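You operate a simulated robot arm through the tools that you are given. There is no shell and no other tool. Be economical: measure what you need, move in short steps, check, and stop when the job is done.

You are at the controls of a simulated robot arm. One attempt, no reset.

TASK
Connect the beige hose to the wall valve and test it with a RINSE.
Fine: coupling pushed home, clamp bar locked, valve knob ON, one run, dial back to OFF.

The check looks at the end state, three seconds after you hand in, the way a careful person would. Anything else that was tipped, shoved, dropped, spilled or broken makes it a failure.

THE ROBOT
A 6-joint arm with a two-finger parallel gripper, fixed in place. Base frame: the origin is at the foot of the arm, x ahead of it, y to its left, z up. Units: m, rad, N and s.
With the tool pointing down near the work surface it reaches from about 0.3 to 0.7 m from the base axis. Its first joint turns from -2.897 to 2.897 rad. Payload 4.1 kg.
The TCP is the grasp point between the finger pads, 0.023 m short of the fingertips. In the tool frame z runs along the fingers and y along their closing line. The gripper opens to 0.094 m. The fingers are 0.038 m wide and 0.01 m thick; the gripper's body (0.054 by 0.096 m) begins 0.039 m behind the TCP.
Orientation is that of the tool frame in the base frame, as a unit quaternion [x, y, z, w]. With the fingers straight down and closing along the base's y, the tool's x points along the base's -x, its y along +y and its z along -z.

THE INTERFACE
- The arm moves only by the tool jog_arm. Its argument "targets" is a list of rows, each a list of 7 numbers: the shift along the base's x, y, z in m, then the turn, a rotation vector about the base's x, y, z in degrees, then the finger opening in m, from 0 to 0.094. In form: [[dx, dy, dz, wx, wy, wz, jaw], ...]. A call has 1 to 12 rows; each row shifts and turns the commanded pose from where the row before left it. A row lasts 0.2 s, in which the tool goes at most 0.05 m and 0.15 rad; a call with a longer step from one row to the next is refused whole, and so is a gripper value outside its range. A pose out of reach is approached as far as the arm can. The call stops where the force on the tool passes 40 N (or 10 N more than at its start, if that is more) or the arm is blocked; 0.2 s more then pass. The fingers move at their own pace (about 0.045 m/s each) and stop on an object; they squeeze with about 26 N. The grip force told is the motor's: it shows also when the fingers shut on nothing. Time passes only in rows, and 0.2 s behind the last, so rows that do not move let the fingers close. It gives the time, the measured TCP pose, the force on the tool (base axes), the opening and the grip force at its end, in the units of the frame above (readings bear some noise), with the torque about the TCP (base axes, N m) and any sound that the robot's microphone picked up, and new pictures: "views" is both (left out), scene, wrist or none.
- Cameras (640 x 400 px; columns grow to the right, rows downward): "scene" is fixed at [0.0524, -0.6493, 1.5002]; the picture's right is [0.90, -0.44, 0.00], its down [-0.13, -0.26, -0.96] and it looks along [0.42, 0.86, -0.29] (base axes); focal length 334 px, centre (320, 200). "wrist" rides on the gripper at [0.086, 0.016, -0.074] in the tool frame; the picture's right is [-0.18, 0.98, 0.00], its down [-0.58, -0.11, -0.81] and it looks along [-0.79, -0.15, 0.59] (tool axes); focal length 243 px, centre (320, 200). There is no depth. A picture from a camera that has moved, and an enlarged one, comes with that camera's place and axes in the base frame and with its lens.
- raise_lower(by): slides the trunk up (or, below 0, down) by that many m; the arm rides with it, the base frame stays. It gives what a move gives, with no picture.
- inspect(camera, box): a new picture of the part [left, top, right, bottom] of that camera's present view, enlarged. It takes no simulated time.
- finish_job(): hands the job in; it is judged then, once.

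Work in short steps. Places have to be worked out from the pictures, the camera data and where the tool is seen: move nearer, look again, correct. Check each grasp and each placing, and mend what went wrong. You have 120 turns and 200 pictures in all, those below and enlarged ones among them. Open the gripper and draw the arm clear of the work before you hand the job in, unless the task says otherwise; then end with one line.

The tools are called after "Call:" as a command line: name --pt "numbers of a row" for each row, then --argument value for the rest, lists and objects as JSON in quotes. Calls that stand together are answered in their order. jog_arm: Moves the arm, as the interface text tells. Its arguments: {"type":"object","properties":{"targets":{"type":"array","items":{"type":"array","items":{"type":"number"}}},"views":{"type":"string","enum":["both","scene","wrist","none"]}},"required":["targets"]} The other tools are called the same way: raise_lower (by) slides the trunk up or down; inspect (camera, box) takes an enlarged picture of a part of a camera's view; finish_job () hands the job in.

At the start:

```text
time_s: 0.0
position: [0.2974, 0.0273, 1.4232]
orientation: [0.0, 1.0, 0.0, -0.001]
wrist_force: [-0.5, 0.0, 0.6]
ft_torque: [0.01, 0.01, 0.01]
finger_gap: 0.094
finger_force: 0.0
trunk travel left (down, up): [-0.553, 0.037]
```

scene: 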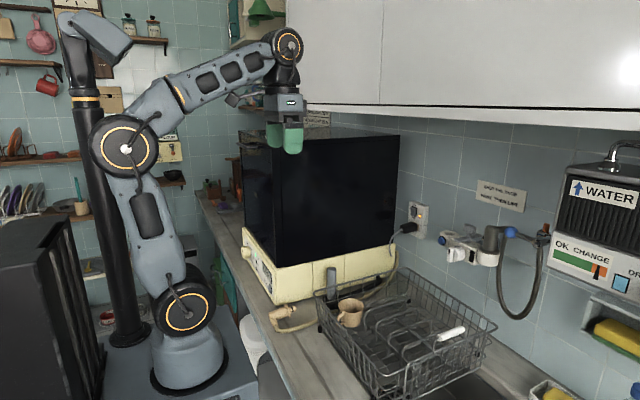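
wrist: 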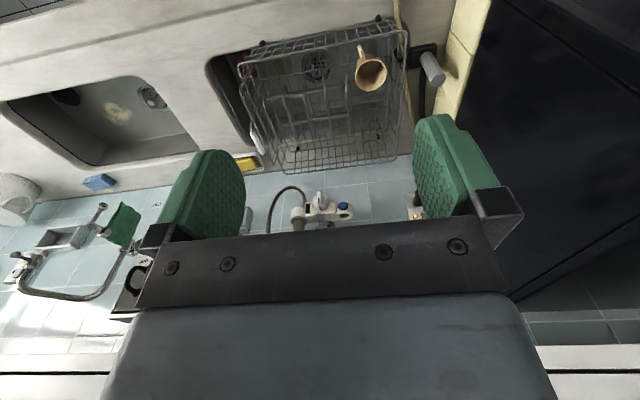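

The scene shows a countertop dishwasher, a beige hose on the counter, and a wall valve with another hose. I'll zoom in on the parts that matter before moving.

Call:
inspect --camera "scene" --box '[400, 160, 560, 320]'

Call:
inspect --camera "scene" --box '[230, 220, 410, 340]'

Call:
inspect --camera "wrist" --box '[240, 150, 440, 250]'

```text
2.50 times, centred on (480, 240) of scene
camera zoom: at [0.0524, -0.6493, 1.5002], right [0.9, -0.44, 0.0], down [-0.13, -0.26, -0.96], along [0.42, 0.86, -0.29], focal length 836 px, centre (-80, 100)
```

zoom: 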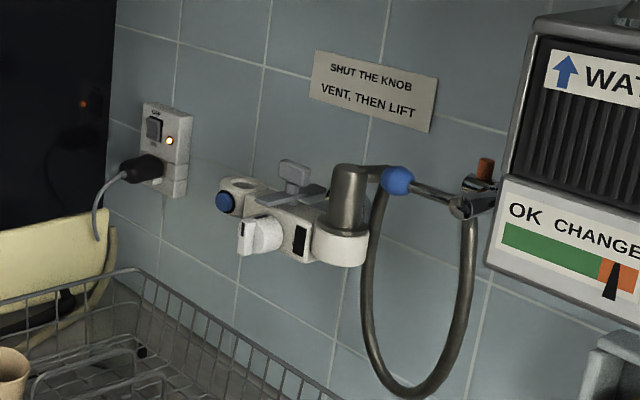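

```text
3.33 times, centred on (320, 280) of scene
camera zoom: at [0.0524, -0.6493, 1.5002], right [0.9, -0.44, 0.0], down [-0.13, -0.26, -0.96], along [0.42, 0.86, -0.29], focal length 1115 px, centre (320, -67)
```

zoom: 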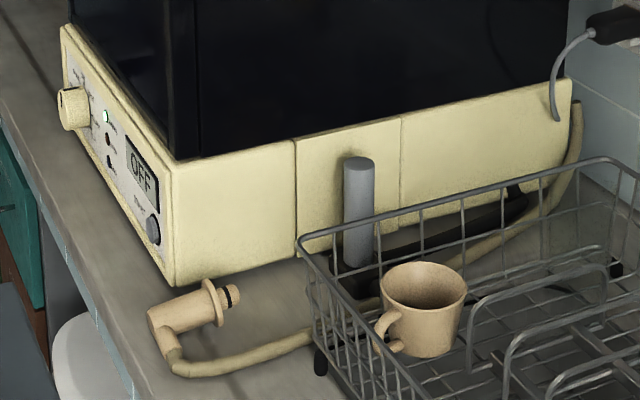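

```text
3.20 times, centred on (340, 200) of wrist
camera zoom: at [0.2096, 0.0424, 1.4984], right [0.18, 0.98, 0.0], down [0.58, -0.11, 0.81], along [0.79, -0.15, -0.59], focal length 776 px, centre (256, 200)
```

zoom: 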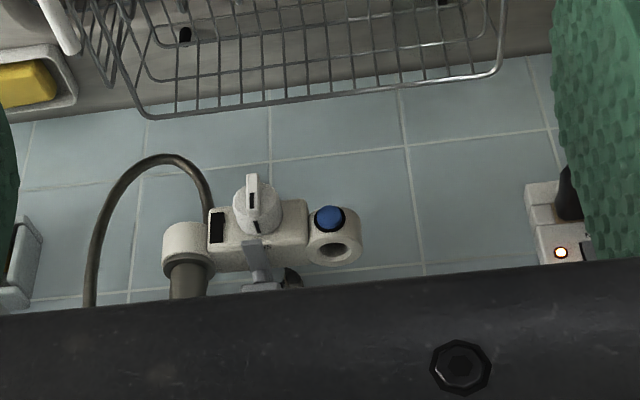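

The valve sits at about [0.76,-0.06,1.1] on a wall ahead, and the counter is at about z=0.79. I'll move closer and take a better look at the valve.

Call:
jog_arm --pt "0.03 -0.02 0 0 0 0 0.094" --pt "0.03 -0.02 0 0 0 0 0.094" --pt "0.03 -0.02 0 0 0 0 0.094" --pt "0.03 -0.02 0 0 0 0 0.094" --views "wrist"

```text
time_s: 1.0
position: [0.4184, -0.0554, 1.4223]
orientation: [-0.001, 1.0, 0.0, 0.0]
wrist_force: [-0.3, 0.5, -0.1]
ft_torque: [0.0, 0.04, 0.0]
finger_gap: 0.0941
finger_force: 0.0
trunk travel left (down, up): [-0.553, 0.037]
camera wrist: at [0.3309, -0.0395, 1.4974], right [0.18, 0.98, 0.0], down [0.58, -0.11, 0.81], along [0.79, -0.15, -0.59], focal length 243 px, centre (320, 200)
```

wrist: 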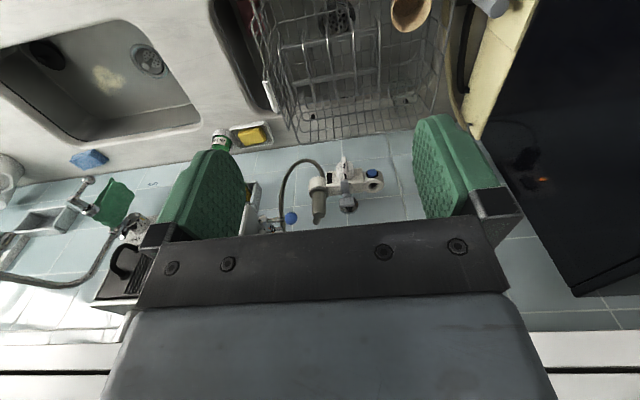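

Call:
inspect --camera "wrist" --box '[260, 145, 420, 245]'

Call:
inspect --camera "scene" --box '[425, 195, 525, 275]'

```text
4.00 times, centred on (340, 195) of wrist
camera zoom: at [0.3309, -0.0395, 1.4974], right [0.18, 0.98, 0.0], down [0.58, -0.11, 0.81], along [0.79, -0.15, -0.59], focal length 970 px, centre (240, 220)
```

zoom: 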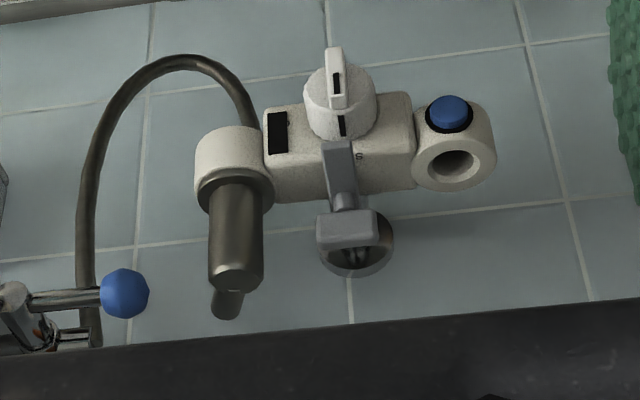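

```text
5.00 times, centred on (475, 235) of scene
camera zoom: at [0.0524, -0.6493, 1.5002], right [0.9, -0.44, 0.0], down [-0.13, -0.26, -0.96], along [0.42, 0.86, -0.29], focal length 1672 px, centre (-455, 25)
```

zoom: 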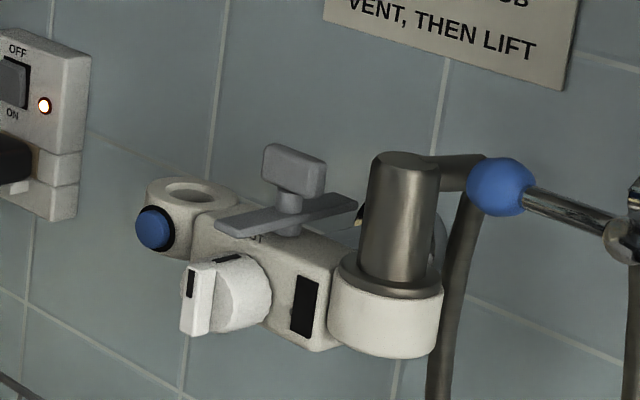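

The valve has a free socket (left, with a blue button) and one occupied by the grey coupling, with a clamp bar between them. I'll lower the trunk to get closer and clear the cabinet.

Call:
raise_lower --by -0.13

Call:
jog_arm --pt "0.04 0 0 0 0 0 0.094" --pt "0.04 0 0 0 0 0 0.094" --pt "0.04 0 0 0 0 0 0.094" --views "both"

```text
time_s: 2.6
position: [0.4164, -0.0554, 1.2925]
orientation: [0.0, 1.0, 0.0, 0.001]
wrist_force: [-0.6, -0.4, 0.6]
ft_torque: [-0.05, -0.01, 0.0]
finger_gap: 0.0939
finger_force: 0.0
trunk travel left (down, up): [-0.423, 0.167]
```

```text
time_s: 3.4
position: [0.5165, -0.0509, 1.2562]
orientation: [0.0, 1.0, 0.0, 0.002]
wrist_force: [-0.3, 0.6, -0.4]
ft_torque: [-0.02, 0.0, 0.0]
finger_gap: 0.094
finger_force: 0.1
out of reach, approached as far as the arm can: row 1, 2, 3
trunk travel left (down, up): [-0.423, 0.167]
camera wrist: at [0.4298, -0.0348, 1.3321], right [0.18, 0.98, 0.0], down [0.58, -0.11, 0.81], along [0.79, -0.15, -0.59], focal length 243 px, centre (320, 200)
```

scene: 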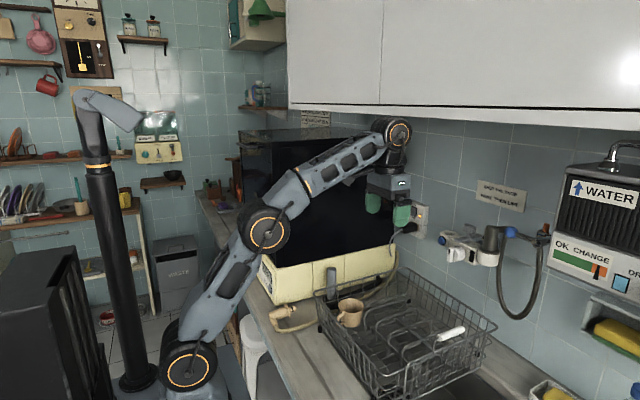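
wrist: 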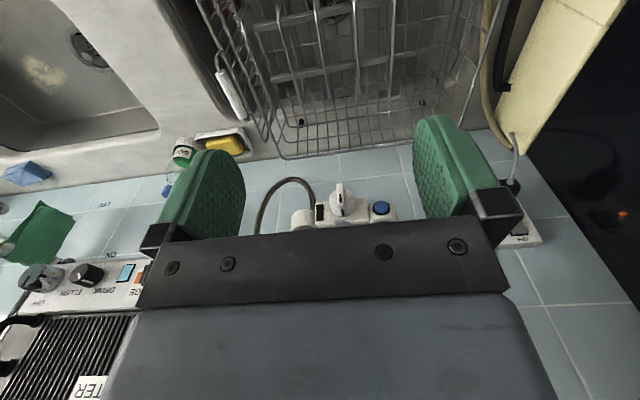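

The tool-down reach ends here. I'll zoom in on the knob from this pose.

Call:
inspect --camera "wrist" --box '[280, 165, 420, 245]'

```text
4.57 times, centred on (350, 205) of wrist
camera zoom: at [0.4298, -0.0348, 1.3321], right [0.18, 0.98, 0.0], down [0.58, -0.11, 0.81], along [0.79, -0.15, -0.59], focal length 1109 px, centre (183, 177)
```

zoom: 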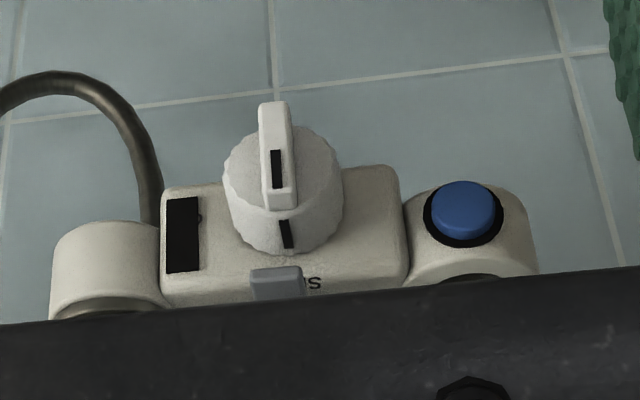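

I'll pitch the tool up 40° and drop it to look at the valve head-on.

Call:
jog_arm --pt "0 0 -0.025 0 -8 0 0.094" --pt "0 0 -0.025 0 -8 0 0.094" --pt "0 0 -0.025 0 -8 0 0.094" --pt "0.02 0 -0.025 0 -8 0 0.094" --pt "0.02 0 -0.01 0 -8 0 0.094" --views "wrist"

```text
time_s: 4.6
position: [0.5558, -0.0535, 1.1469]
orientation: [0.001, 0.939, 0.0, 0.343]
wrist_force: [-0.1, -0.2, -0.2]
ft_torque: [0.01, -0.01, -0.02]
finger_gap: 0.094
finger_force: 0.0
trunk travel left (down, up): [-0.423, 0.167]
camera wrist: at [0.4415, -0.0363, 1.1479], right [0.14, 0.98, 0.12], down [-0.07, -0.11, 0.99], along [0.99, -0.15, 0.06], focal length 243 px, centre (320, 200)
```

wrist: 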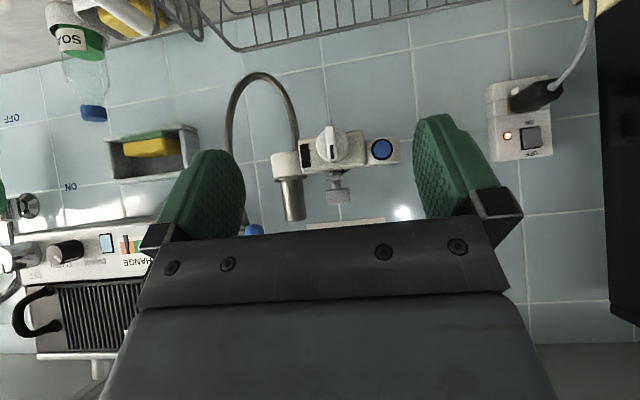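

Call:
inspect --camera "wrist" --box '[260, 110, 420, 225]'

Call:
inspect --camera "wrist" --box '[310, 115, 366, 211]'

```text
3.48 times, centred on (340, 168) of wrist
camera zoom: at [0.4415, -0.0363, 1.1479], right [0.14, 0.98, 0.12], down [-0.07, -0.11, 0.99], along [0.99, -0.15, 0.06], focal length 844 px, centre (250, 313)
```

zoom: 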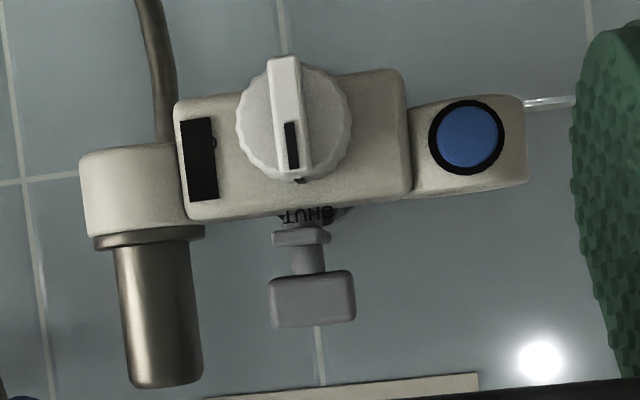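

```text
4.17 times, centred on (338, 163) of wrist
camera zoom: at [0.4415, -0.0363, 1.1479], right [0.14, 0.98, 0.12], down [-0.07, -0.11, 0.99], along [0.99, -0.15, 0.06], focal length 1011 px, centre (245, 354)
```

zoom: 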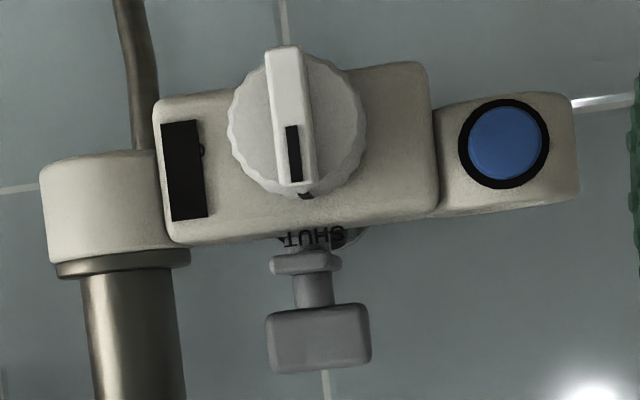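

The knob's mark is on SHUT (top), the bar is across (unlocked), and the left socket is free. I'll bring the tool horizontal and roll it over so the camera looks down on the valve, which also tests the wrist posture I need for inserting.

Call:
jog_arm --pt "-0.02 0 0.01 0 -8.3 0 0.094" --pt "-0.02 0 0.01 0 -8.3 0 0.094" --pt "-0.02 0 0.01 0 -8.3 0 0.094" --pt "-0.01 0 0 0 -8.3 0 0.094" --pt "0 0 0 0 -8.3 0 0.094" --pt "0 0 0 0 -8.3 0 0.094" --views "none"

Call:
jog_arm --pt "0 0 0 8.5 0 0 0.094" --pt "0 0 0 8.5 0 0 0.094" --pt "0 0 0 8.5 0 0 0.094" --pt "0 0 0 8.5 0 0 0.094" --pt "0 0 0 8.5 0 0 0.094" --pt "0 0 0 8.5 0 0 0.094" --pt "0 0 0 8.5 0 0 0.094" --pt "0 0 0 8.5 0 0 0.094" --pt "0 0 0 8.5 0 0 0.094" --pt "0 0 0 8.5 0 0 0.094" --views "scene"

```text
time_s: 6.0
position: [0.4875, -0.0539, 1.1751]
orientation: [-0.002, 0.708, -0.001, 0.706]
wrist_force: [0.3, -0.4, 0.3]
ft_torque: [-0.01, 0.02, 0.03]
finger_gap: 0.094
finger_force: 0.0
trunk travel left (down, up): [-0.423, 0.167]
```

```text
time_s: 8.2
position: [0.4869, -0.0528, 1.1753]
orientation: [0.478, 0.522, 0.479, 0.52]
wrist_force: [-0.5, -0.3, -0.1]
ft_torque: [0.01, -0.02, -0.01]
finger_gap: 0.0939
finger_force: 0.0
trunk travel left (down, up): [-0.423, 0.167]
```

scene: 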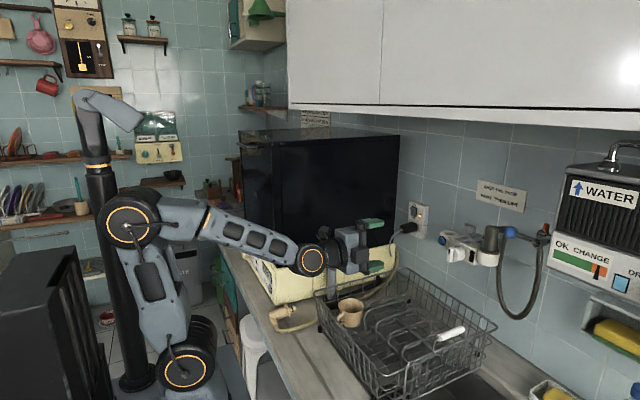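

Rolling works in this direction; I'll finish the second half.

Call:
jog_arm --pt "0 0 0 8.5 0 0 0.094" --pt "0 0 0 8.5 0 0 0.094" --pt "0 0 0 8.5 0 0 0.094" --pt "0 0 0 8.5 0 0 0.094" --pt "0 0 0 8.5 0 0 0.094" --pt "0 0 0 8.5 0 0 0.094" --pt "0 0 0 8.5 0 0 0.094" --pt "0 0 0 8.5 0 0 0.094" --pt "0 0 0 8.5 0 0 0.094" --pt "0 0 0 8.5 0 0 0.094" --pt "0 0 0 8.5 0 0 0.094" --pt "0 0 0 1.5 0 0 0.094" --views "wrist"

```text
time_s: 10.8
position: [0.4857, -0.0513, 1.1755]
orientation: [0.706, -0.001, 0.708, 0.0]
wrist_force: [-0.5, -0.2, -0.1]
ft_torque: [0.03, 0.03, -0.01]
finger_gap: 0.0937
finger_force: 0.0
trunk travel left (down, up): [-0.423, 0.167]
camera wrist: at [0.4109, -0.0688, 1.2636], right [0.0, -0.98, -0.19], down [-0.8, 0.11, -0.58], along [0.59, 0.15, -0.79], focal length 243 px, centre (320, 200)
```

wrist: 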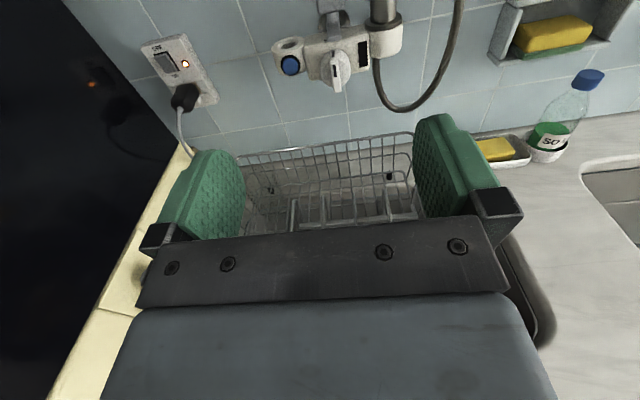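

The roll worked and the camera now looks down from above. I'll go up and nearer to view the sockets.

Call:
jog_arm --pt "0.02 0 0.04 0 0 0 0.094" --pt "0.02 0 0.04 0 0 0 0.094" --pt "0.03 0 0.04 0 0 0 0.094" --views "wrist"

Call:
inspect --camera "wrist" --box '[250, 20, 430, 140]'

```text
time_s: 11.6
position: [0.556, -0.0504, 1.2973]
orientation: [0.707, -0.001, 0.707, 0.001]
wrist_force: [-0.1, -0.2, 0.8]
ft_torque: [0.01, 0.01, -0.02]
finger_gap: 0.0939
finger_force: 0.0
trunk travel left (down, up): [-0.423, 0.167]
camera wrist: at [0.4819, -0.067, 1.3846], right [0.0, -0.98, -0.18], down [-0.8, 0.11, -0.58], along [0.59, 0.15, -0.79], focal length 243 px, centre (320, 200)
```

wrist: 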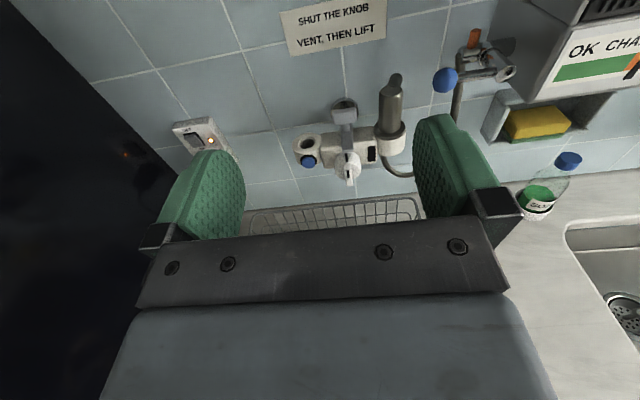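

```text
3.33 times, centred on (340, 80) of wrist
camera zoom: at [0.4819, -0.067, 1.3846], right [0.0, -0.98, -0.18], down [-0.8, 0.11, -0.58], along [0.59, 0.15, -0.79], focal length 809 px, centre (253, 600)
```

zoom: 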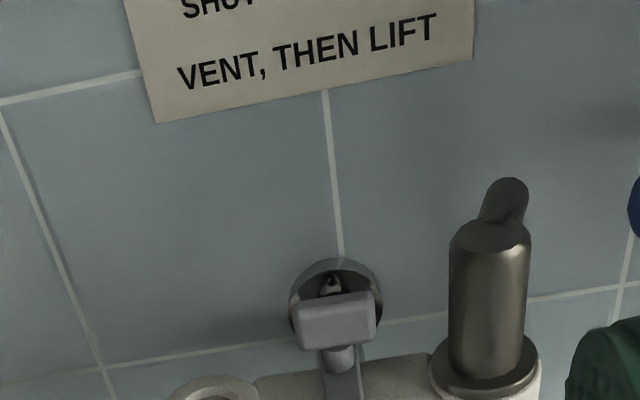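

Call:
inspect --camera "wrist" --box '[280, 90, 420, 190]'

```text
4.00 times, centred on (350, 140) of wrist
camera zoom: at [0.4819, -0.067, 1.3846], right [0.0, -0.98, -0.18], down [-0.8, 0.11, -0.58], along [0.59, 0.15, -0.79], focal length 970 px, centre (200, 440)
```

zoom: 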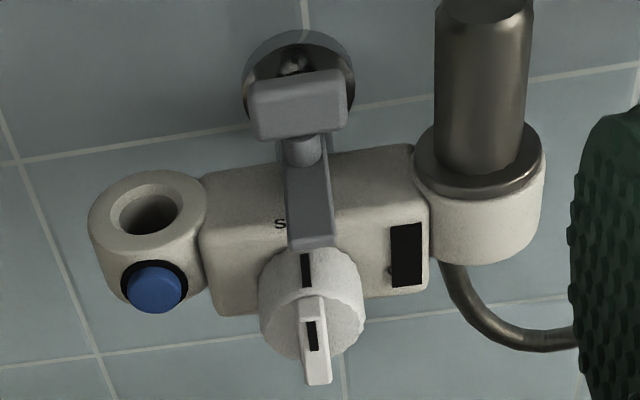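

The left socket is open and empty. I'll zoom in on the label by the black window for the ON direction, and look at the coupling from the scene camera.

Call:
inspect --camera "wrist" --box '[336, 132, 392, 172]'

Call:
inspect --camera "scene" --box '[255, 285, 335, 345]'

Call:
inspect --camera "scene" --box '[236, 222, 300, 306]'

```text
10.00 times, centred on (364, 152) of wrist
camera zoom: at [0.4819, -0.067, 1.3846], right [0.0, -0.98, -0.18], down [-0.8, 0.11, -0.58], along [0.59, 0.15, -0.79], focal length 2426 px, centre (-120, 680)
```

zoom: 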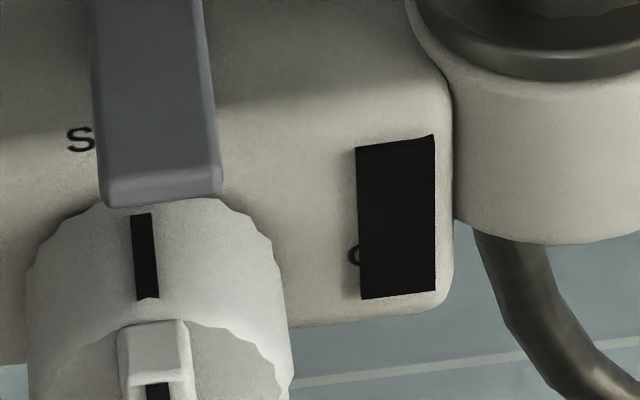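

```text
6.67 times, centred on (295, 315) of scene
camera zoom: at [0.0524, -0.6493, 1.5002], right [0.9, -0.44, 0.0], down [-0.13, -0.26, -0.96], along [0.42, 0.86, -0.29], focal length 2230 px, centre (487, -567)
```

zoom: 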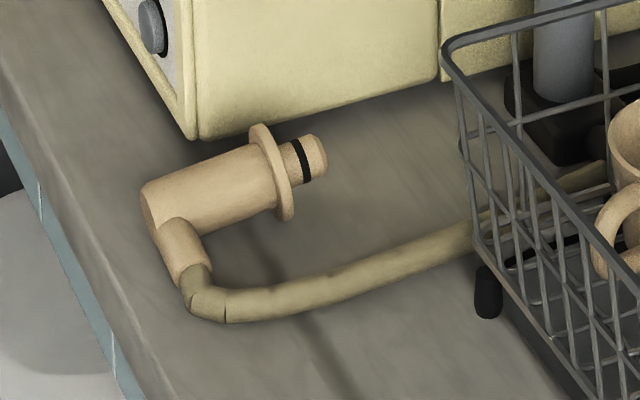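

```text
4.76 times, centred on (268, 264) of scene
camera zoom: at [0.0524, -0.6493, 1.5002], right [0.9, -0.44, 0.0], down [-0.13, -0.26, -0.96], along [0.42, 0.86, -0.29], focal length 1593 px, centre (568, -105)
```

zoom: 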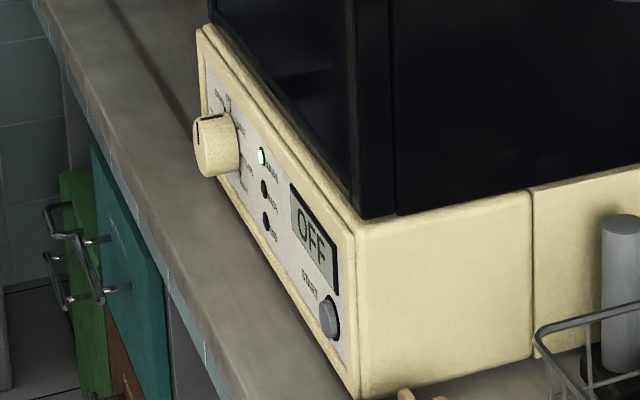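

The tape covers an "O…" label to the right of the knob, so ON is a quarter turn clockwise. The coupling lies at about [0.35,0.275,0.81] with its nose toward +x. I'll back off and unroll the wrist to go and pick it up.

Call:
jog_arm --pt "-0.03 0 0 -8.5 0 0 0.094" --pt "-0.03 0 0 -8.5 0 0 0.094" --pt "-0.03 0 0 -8.5 0 0 0.094" --pt "-0.03 0 0 -8.5 0 0 0.094" --pt "-0.02 0 0 -8.5 0 0 0.094" --pt "0 0 0 -8.5 0 0 0.094" --pt "0 0 0 -8.5 0 0 0.094" --pt "0 0 0 -8.5 0 0 0.094" --pt "0 0 0 -8.5 0 0 0.094" --pt "0 0 0 -8.5 0 0 0.094" --pt "0 0 0 -8.5 0 0 0.094" --views "none"

Call:
jog_arm --pt "0 0 0 -8.5 0 0 0.094" --pt "0 0 0 -8.5 0 0 0.094" --pt "0 0 0 -8.5 0 0 0.094" --pt "0 0 0 -8.5 0 0 0.094" --pt "0 0 0 -8.5 0 0 0.094" --pt "0 0 0 -8.5 0 0 0.094" --pt "0 0 0 -8.5 0 0 0.094" --pt "0 0 0 -8.5 0 0 0.094" --pt "0 0 0 -8.5 0 0 0.094" --pt "0 0 0 -8.5 0 0 0.094" --pt "0 0 0 -1.5 0 0 0.094" --views "none"

Call:
jog_arm --pt "0 0 0 0 8.2 0 0.094" --pt "0 0 0 0 8.2 0 0.094" --pt "0 0 0 0 8.2 0 0.094" --pt "0 0 0 0 8.2 0 0.094" --pt "0 0 0 0 8.2 0 0.094" --pt "0 0 0 0 8.2 0 0.094" --pt "0 0 0 0 8.2 0 0.094" --pt "0 0.02 0 0 8.2 0 0.094" --pt "0 0.04 0 0 8.2 0 0.094" --pt "0 0.04 0 0 8.2 0 0.094" --pt "0 0.04 0 0 8 0 0.094" --views "both"

```text
time_s: 14.0
position: [0.4191, -0.0538, 1.293]
orientation: [0.487, 0.519, 0.483, 0.511]
wrist_force: [0.5, 0.2, 0.9]
ft_torque: [0.0, -0.03, 0.0]
finger_gap: 0.094
finger_force: 0.0
trunk travel left (down, up): [-0.423, 0.167]
```

```text
time_s: 16.4
position: [0.4183, -0.0551, 1.2931]
orientation: [0.001, 0.713, -0.001, 0.702]
wrist_force: [0.6, -0.3, -0.4]
ft_torque: [0.01, 0.01, 0.01]
finger_gap: 0.0942
finger_force: 0.1
trunk travel left (down, up): [-0.423, 0.167]
```

```text
time_s: 18.8
position: [0.4163, 0.0897, 1.2959]
orientation: [0.001, 1.0, 0.0, -0.001]
wrist_force: [-0.2, 0.6, -0.4]
ft_torque: [0.02, 0.02, 0.04]
finger_gap: 0.0939
finger_force: 0.1
trunk travel left (down, up): [-0.423, 0.167]
camera wrist: at [0.3299, 0.1065, 1.3717], right [0.19, 0.98, 0.0], down [0.58, -0.11, 0.8], along [0.79, -0.15, -0.59], focal length 243 px, centre (320, 200)
```

scene: 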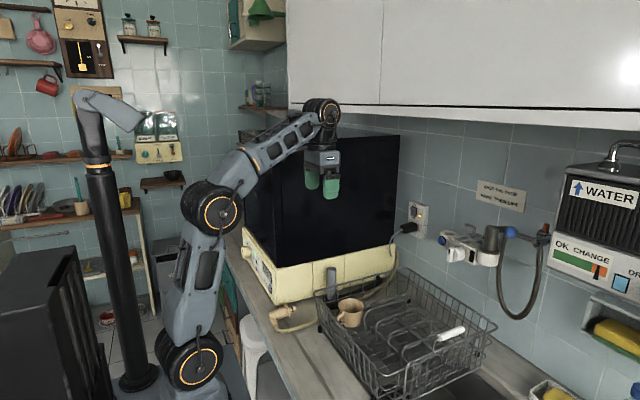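
wrist: 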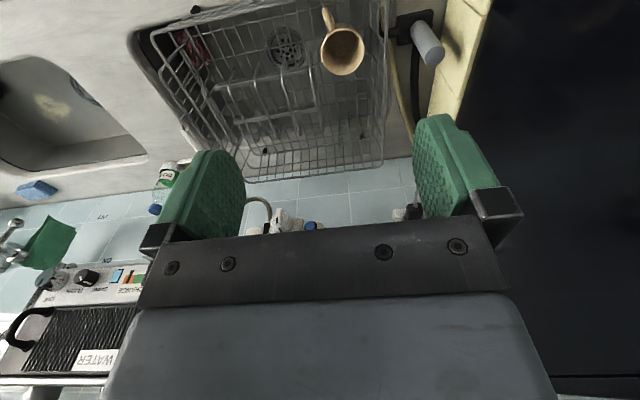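

Next I'll move back and over toward the coupling so the wrist camera can see it.

Call:
jog_arm --pt "-0.035 0.03 0 0 0 0 0.094" --pt "-0.035 0.03 0 0 0 0 0.094" --pt "-0.03 0.03 -0.02 0 0 0 0.094" --pt "-0.02 0.03 -0.03 0 0 0 0.094" --pt "0 0.03 -0.03 0 0 0 0.094" --views "wrist"

```text
time_s: 20.0
position: [0.2949, 0.2391, 1.2181]
orientation: [0.002, 1.0, 0.0, -0.001]
wrist_force: [1.2, 0.0, -0.1]
ft_torque: [-0.01, 0.01, -0.01]
finger_gap: 0.0939
finger_force: 0.0
trunk travel left (down, up): [-0.423, 0.167]
camera wrist: at [0.2085, 0.2561, 1.293], right [0.18, 0.98, 0.0], down [0.58, -0.11, 0.8], along [0.79, -0.15, -0.59], focal length 243 px, centre (320, 200)
```

wrist: 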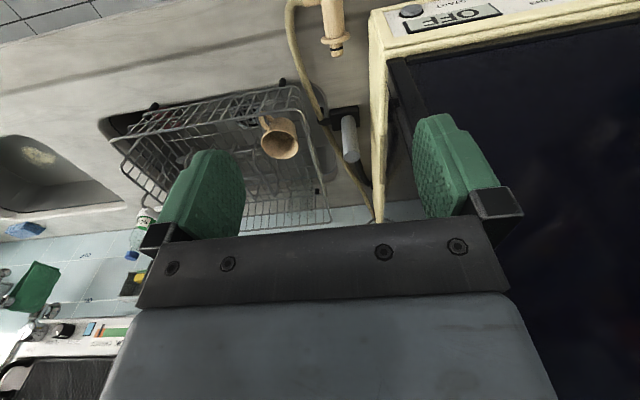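

The nose is at about [0.398,0.25,0.832] with the body running back to x≈0.31. The elbow on the -y side may limit the grip, so I'll take a closer look.

Call:
jog_arm --pt "-0.02 0 -0.035 0 0 0 0.094" --pt "-0.02 0 -0.035 0 0 0 0.094" --pt "-0.01 0 -0.035 0 0 0 0.094" --pt "0 0 -0.035 0 6 0 0.094" --pt "0 0 -0.02 0 8 0 0.094" --pt "0 0 -0.0 0 8 0 0.094" --views "wrist"

Call:
inspect --camera "wrist" --box '[240, 0, 480, 150]'

```text
time_s: 21.4
position: [0.2469, 0.2379, 1.0546]
orientation: [0.0, 0.981, 0.0, -0.193]
wrist_force: [0.9, -1.0, 0.0]
ft_torque: [0.01, 0.0, 0.0]
finger_gap: 0.0942
finger_force: 0.1
trunk travel left (down, up): [-0.423, 0.167]
camera wrist: at [0.195, 0.2547, 1.159], right [0.17, 0.98, -0.07], down [0.84, -0.11, 0.53], along [0.51, -0.15, -0.85], focal length 243 px, centre (320, 200)
```

wrist: 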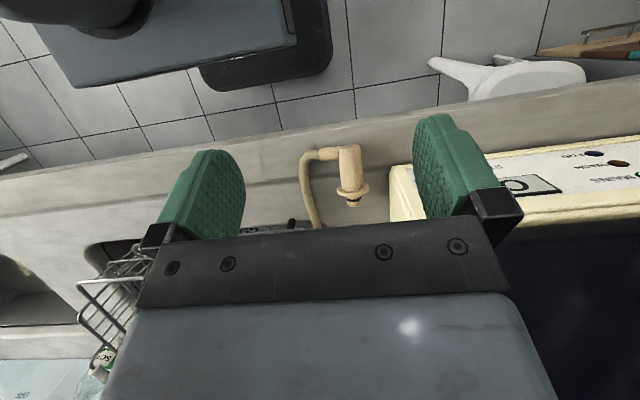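

```text
2.67 times, centred on (360, 75) of wrist
camera zoom: at [0.195, 0.2547, 1.159], right [0.17, 0.98, -0.07], down [0.84, -0.11, 0.53], along [0.51, -0.15, -0.85], focal length 647 px, centre (213, 533)
```

zoom: 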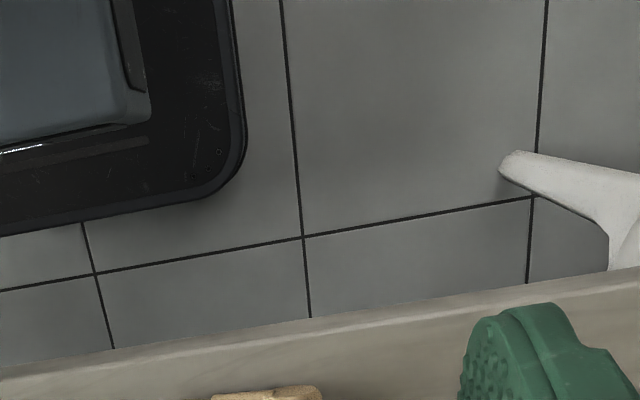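

Call:
inspect --camera "wrist" --box '[290, 135, 410, 230]'

```text
4.21 times, centred on (350, 182) of wrist
camera zoom: at [0.195, 0.2547, 1.159], right [0.17, 0.98, -0.07], down [0.84, -0.11, 0.53], along [0.51, -0.15, -0.85], focal length 1022 px, centre (194, 274)
```

zoom: 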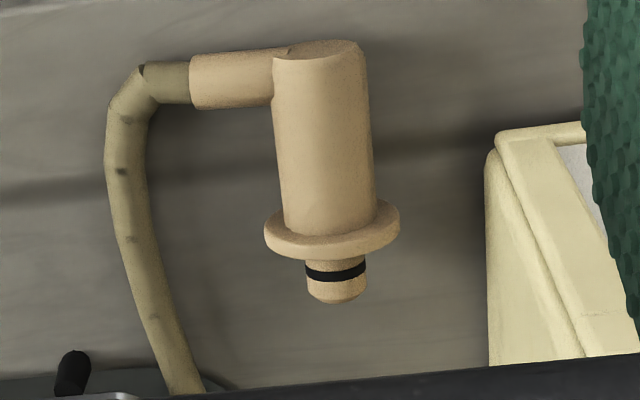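

The body is about 33 mm thick with its centre at y≈0.251, and there's a gap of about 45 mm between elbow and flange centred at x≈0.350. I'll straighten the tool and hover above it.

Call:
jog_arm --pt "0.02 0.003 -0.01 0 -8 0 0.08" --pt "0.02 0.003 -0.02 0 -8 0 0.07" --pt "0.02 0.003 -0.025 0 -6 0 0.068" --pt "0.02 0.002 -0.025 0 0 0 0.068" --pt "0.023 0.002 -0.025 0 0 0 0.068" --pt "0 0 0 0 0 0 0.068" --views "both"

```text
time_s: 22.8
position: [0.3516, 0.2487, 0.9518]
orientation: [0.0, 1.0, 0.0, -0.002]
wrist_force: [0.2, 0.0, -0.4]
ft_torque: [0.02, -0.03, 0.01]
finger_gap: 0.0678
finger_force: 0.0
trunk travel left (down, up): [-0.423, 0.167]
camera wrist: at [0.2643, 0.2655, 1.028], right [0.18, 0.98, 0.0], down [0.58, -0.11, 0.8], along [0.79, -0.15, -0.59], focal length 243 px, centre (320, 200)
```

scene: 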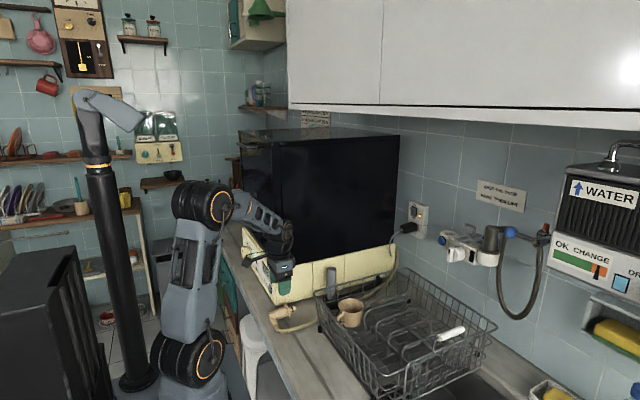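
wrist: 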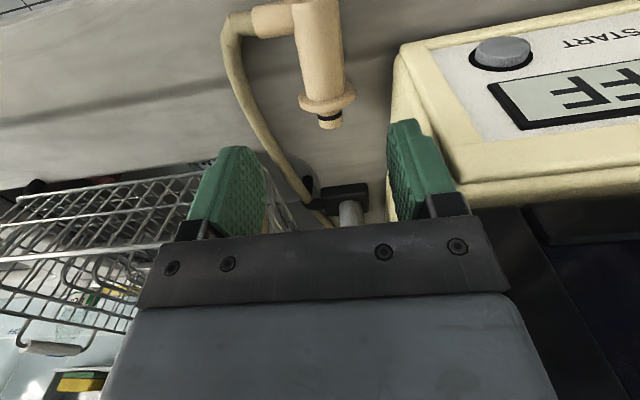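

The measurements repeat: gap x 0.331–0.376 and y 0.249, so the TCP is well placed. I'll descend to just above grip height.

Call:
jog_arm --pt "0.002 0 -0.025 0 0 0 0.066" --pt "0 0 -0.025 0 0 0 0.066" --pt "0 0 -0.02 0 0 0 0.066" --pt "0 0 -0.01 0 0 0 0.066" --views "wrist"

Call:
inspect --camera "wrist" --box '[200, 0, 480, 220]'

Call:
inspect --camera "scene" --box '[240, 250, 360, 350]'

```text
time_s: 23.8
position: [0.3515, 0.2487, 0.8717]
orientation: [0.0, 1.0, 0.0, -0.001]
wrist_force: [0.4, 0.5, -0.3]
ft_torque: [-0.05, 0.02, 0.0]
finger_gap: 0.066
finger_force: 0.1
trunk travel left (down, up): [-0.423, 0.167]
camera wrist: at [0.2644, 0.2663, 0.9476], right [0.18, 0.98, 0.0], down [0.58, -0.11, 0.8], along [0.79, -0.15, -0.59], focal length 243 px, centre (320, 200)
```

wrist: 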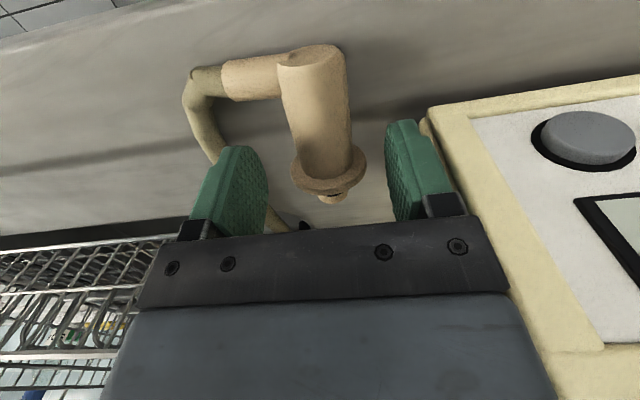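

```text
1.82 times, centred on (340, 110) of wrist
camera zoom: at [0.2644, 0.2663, 0.9476], right [0.18, 0.98, 0.0], down [0.58, -0.11, 0.8], along [0.79, -0.15, -0.59], focal length 441 px, centre (284, 364)
```

zoom: 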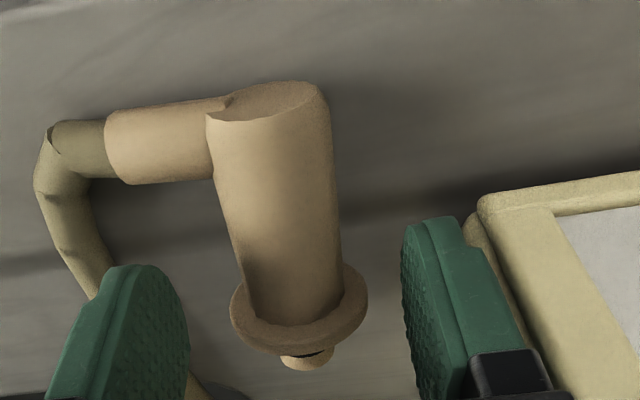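

```text
4.00 times, centred on (300, 300) of scene
camera zoom: at [0.0524, -0.6493, 1.5002], right [0.9, -0.44, 0.0], down [-0.13, -0.26, -0.96], along [0.42, 0.86, -0.29], focal length 1338 px, centre (400, -200)
```

zoom: 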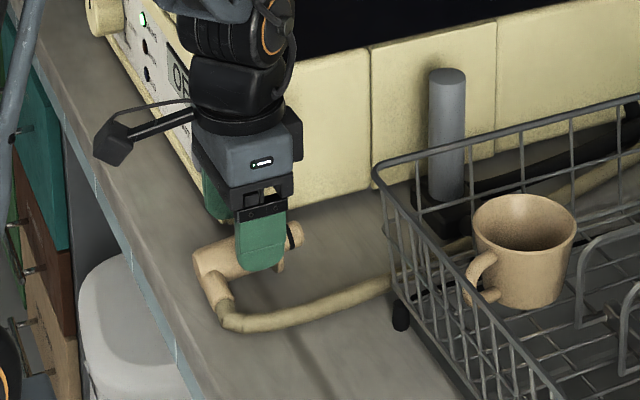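

The alignment looks good. I'll go down to grip height without closing.

Call:
jog_arm --pt "0.001 0 -0.012 0 0 0 0.066" --pt "0 0 -0.011 0 0 0 0.066" --pt "0 0 -0.01 0 0 0 0.066" --views "both"

Call:
inspect --camera "wrist" --box '[200, 40, 480, 240]'

Call:
inspect --camera "scene" --box '[260, 280, 330, 340]'

```text
time_s: 24.6
position: [0.3533, 0.2502, 0.8366]
orientation: [-0.001, 1.0, 0.0, -0.002]
wrist_force: [0.2, -0.7, -0.3]
ft_torque: [0.01, -0.02, 0.0]
finger_gap: 0.066
finger_force: 0.1
trunk travel left (down, up): [-0.423, 0.167]
camera wrist: at [0.2663, 0.2669, 0.9138], right [0.18, 0.98, 0.0], down [0.58, -0.11, 0.8], along [0.79, -0.15, -0.59], focal length 243 px, centre (320, 200)
```

scene: 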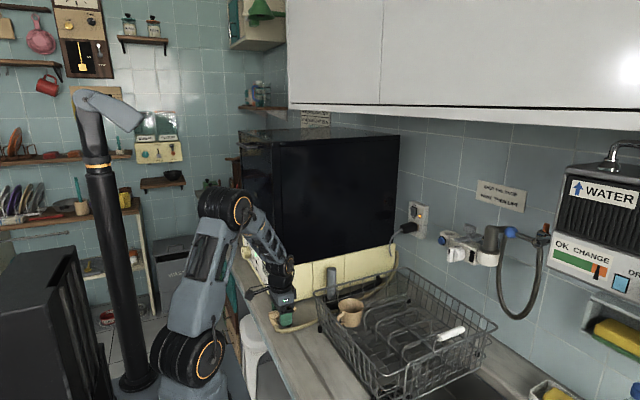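
wrist: 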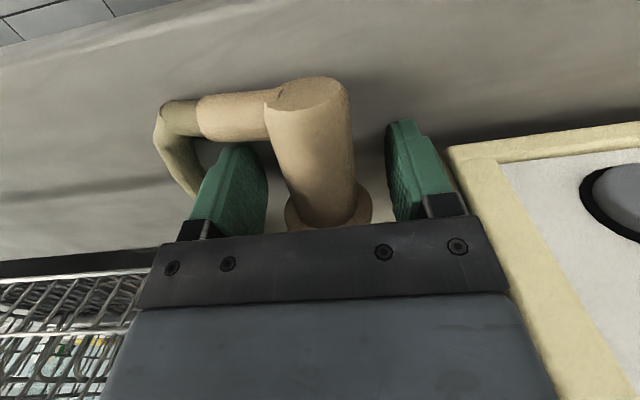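

```text
2.00 times, centred on (340, 140) of wrist
camera zoom: at [0.2663, 0.2669, 0.9138], right [0.18, 0.98, 0.0], down [0.58, -0.11, 0.8], along [0.79, -0.15, -0.59], focal length 485 px, centre (280, 320)
```

zoom: 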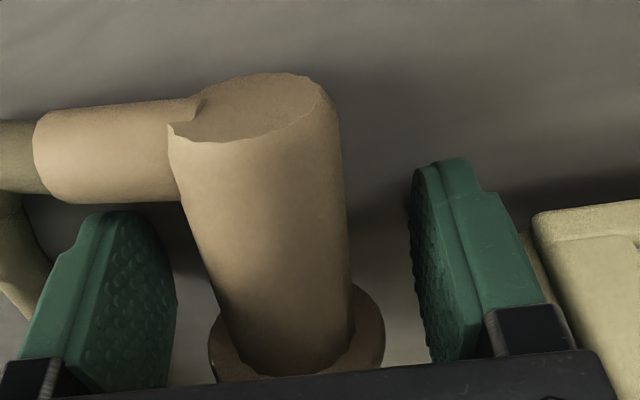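

```text
6.67 times, centred on (295, 310) of scene
camera zoom: at [0.0524, -0.6493, 1.5002], right [0.9, -0.44, 0.0], down [-0.13, -0.26, -0.96], along [0.42, 0.86, -0.29], focal length 2230 px, centre (487, -533)
```

zoom: 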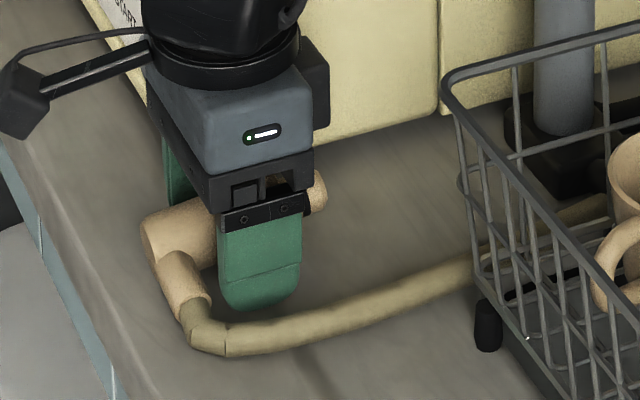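

The finger sits between elbow and flange. Now closing.

Call:
jog_arm --pt "0 0 0 0 0 0 0.045" --pt "0 0 0 0 0 0 0.036" --pt "0 0 0 0 0 0 0.02" --pt "0 0 0 0 0 0 0.0" --pt "0 0 0 0 0 0 0.0" --views "wrist"

Call:
inspect --camera "scene" --box '[260, 280, 330, 340]'

```text
time_s: 25.8
position: [0.3534, 0.2511, 0.8376]
orientation: [0.0, 1.0, 0.0, -0.001]
wrist_force: [-0.6, -0.1, 0.4]
ft_torque: [0.0, 0.03, -0.01]
finger_gap: 0.0462
finger_force: 26.7
trunk travel left (down, up): [-0.423, 0.167]
camera wrist: at [0.2664, 0.267, 0.914], right [0.18, 0.98, 0.0], down [0.58, -0.11, 0.8], along [0.79, -0.15, -0.59], focal length 243 px, centre (320, 200)
```

wrist: 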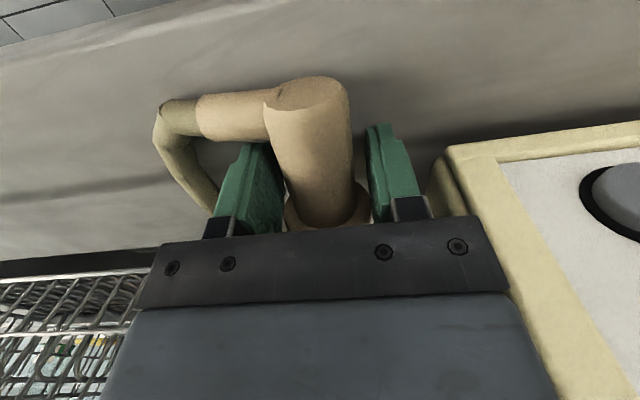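

```text
6.67 times, centred on (295, 310) of scene
camera zoom: at [0.0524, -0.6493, 1.5002], right [0.9, -0.44, 0.0], down [-0.13, -0.26, -0.96], along [0.42, 0.86, -0.29], focal length 2230 px, centre (487, -533)
```

zoom: 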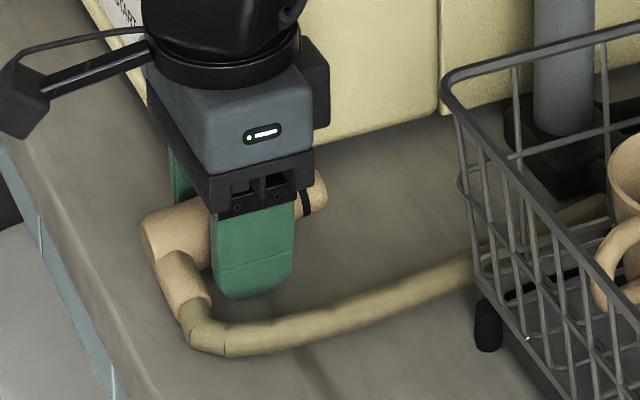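

The opening stopped at 46 mm, so the fingers are on the flange rather than the body. I'll reopen, shift back 4 mm, and try again.

Call:
jog_arm --pt "0 0 0 0 0 0 0.06" --pt "0 0 0 0 0 0 0.06" --pt "-0.004 0 0 0 0 0 0.06" --pt "0 0 0 0 0 0 0.04" --pt "0 0 0 0 0 0 0.02" --pt "0 0 0 0 0 0 0.0" --pt "0 0 0 0 0 0 0.0" --views "wrist"

Call:
inspect --camera "wrist" --box '[200, 40, 480, 240]'

```text
time_s: 27.4
position: [0.3491, 0.2508, 0.8387]
orientation: [0.0, 1.0, 0.0, -0.002]
wrist_force: [0.9, 0.5, 0.8]
ft_torque: [0.03, -0.05, 0.01]
finger_gap: 0.0317
finger_force: 26.3
trunk travel left (down, up): [-0.423, 0.167]
camera wrist: at [0.2621, 0.2667, 0.9141], right [0.18, 0.98, 0.0], down [0.58, -0.11, 0.8], along [0.79, -0.15, -0.59], focal length 243 px, centre (320, 200)
```

wrist: 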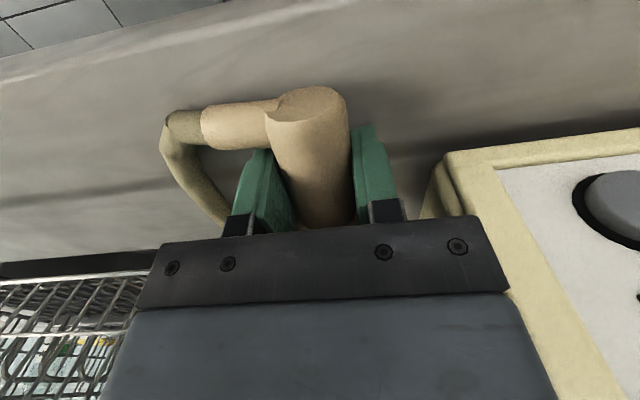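

```text
2.00 times, centred on (340, 140) of wrist
camera zoom: at [0.2621, 0.2667, 0.9141], right [0.18, 0.98, 0.0], down [0.58, -0.11, 0.8], along [0.79, -0.15, -0.59], focal length 485 px, centre (280, 320)
```

zoom: 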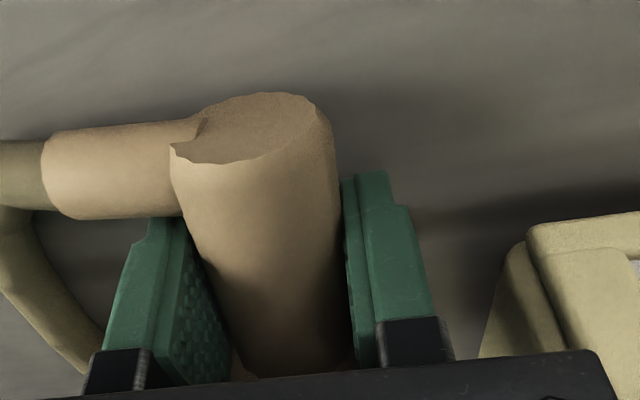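

The body is gripped now at 32 mm. I'll lift it straight up a little and check.

Call:
jog_arm --pt "0 0 0.02 0 0 0 0.0" --pt "0 -0.005 0.03 0 0 0 0.0" --pt "0 -0.01 0.03 0 0 0 0.0" --views "both"

Call:
inspect --camera "scene" --box '[260, 240, 380, 340]'

```text
time_s: 28.2
position: [0.3483, 0.2354, 0.9192]
orientation: [0.001, 1.0, 0.0, -0.002]
wrist_force: [-0.8, -0.1, -1.1]
ft_torque: [0.03, 0.03, 0.03]
finger_gap: 0.0316
finger_force: 26.1
trunk travel left (down, up): [-0.423, 0.167]
camera wrist: at [0.2619, 0.2519, 0.994], right [0.18, 0.98, 0.0], down [0.58, -0.11, 0.8], along [0.79, -0.15, -0.59], focal length 243 px, centre (320, 200)
```

scene: 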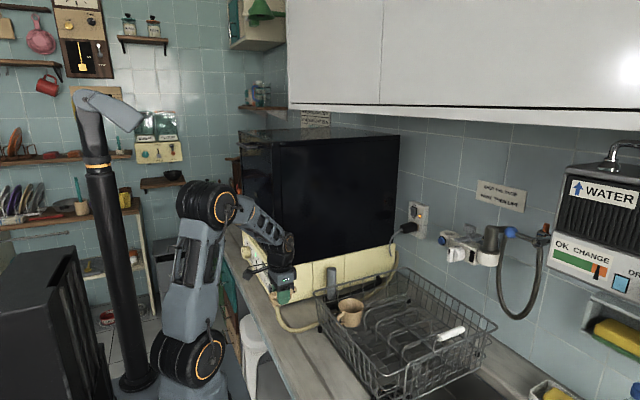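
wrist: 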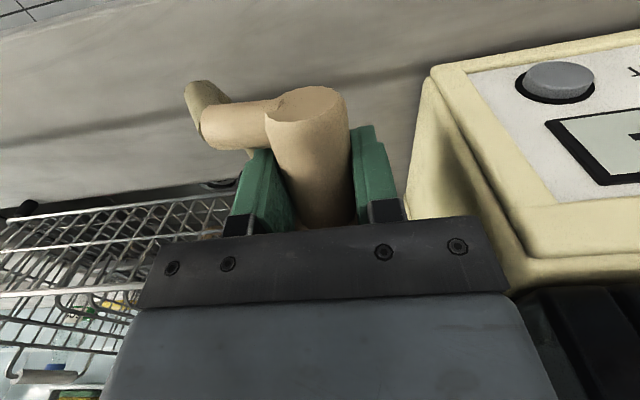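

```text
4.00 times, centred on (320, 290) of scene
camera zoom: at [0.0524, -0.6493, 1.5002], right [0.9, -0.44, 0.0], down [-0.13, -0.26, -0.96], along [0.42, 0.86, -0.29], focal length 1338 px, centre (320, -160)
```

zoom: 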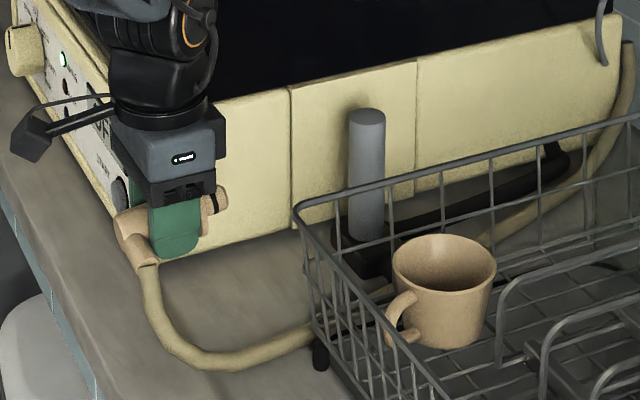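

It's held securely, and the hose runs freely between the rack and dishwasher. I'll lift it high, clear of mug and dishwasher, then pitch the tool to horizontal.

Call:
jog_arm --pt "0 -0.01 0.035 0 0 0 0.0" --pt "0 -0.015 0.035 0 0 0 0.0" --pt "0 -0.015 0.035 0 0 0 0.0" --pt "0.01 -0.02 0.035 0 0 0 0.0" --pt "0.02 -0.02 0.035 0 0 0 0.0" --pt "0.02 -0.02 0.03 0 0 0 0.0" --pt "0.02 0 0.03 0 0 0 0.0" --views "none"

Call:
jog_arm --pt "0 0 0 0 -8.2 0 0.0" --pt "0 0 0 0 -8.2 0 0.0" --pt "0 0 0 0 -8.2 0 0.0" --pt "0 0 0 0 -8.2 0 0.0" --pt "0 0 0 0 -8.2 0 0.0" --pt "0 0 0 0 -8.2 0 0.0" --pt "0 0 0 0 -8.2 0 0.0" --pt "0 0 0 0 -8.2 0 0.0" --pt "0 0 0 0 -8.2 0 0.0" --pt "0 0 0 0 -8.2 0 0.0" --pt "0 0 0 0 -8 0 0.0" --views "scene"

```text
time_s: 29.8
position: [0.4178, 0.133, 1.1527]
orientation: [-0.001, 1.0, 0.0, -0.002]
wrist_force: [0.0, -0.2, -1.3]
ft_torque: [0.04, 0.0, 0.01]
finger_gap: 0.0316
finger_force: 26.1
trunk travel left (down, up): [-0.423, 0.167]
```

```text
time_s: 32.2
position: [0.4184, 0.1356, 1.1528]
orientation: [-0.001, 0.708, 0.001, 0.706]
wrist_force: [0.0, -0.3, -1.1]
ft_torque: [0.0, -0.01, 0.0]
finger_gap: 0.0317
finger_force: 26.4
trunk travel left (down, up): [-0.423, 0.167]
```

scene: 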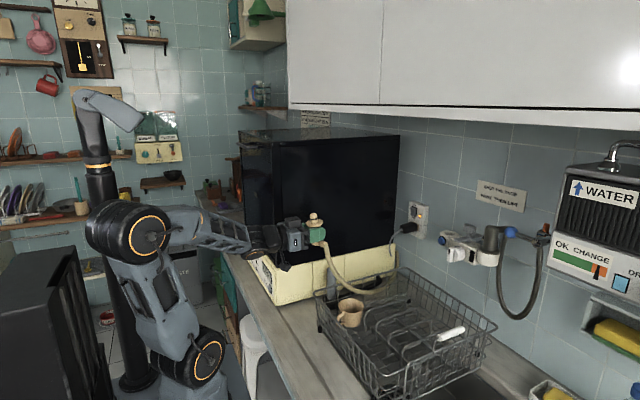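

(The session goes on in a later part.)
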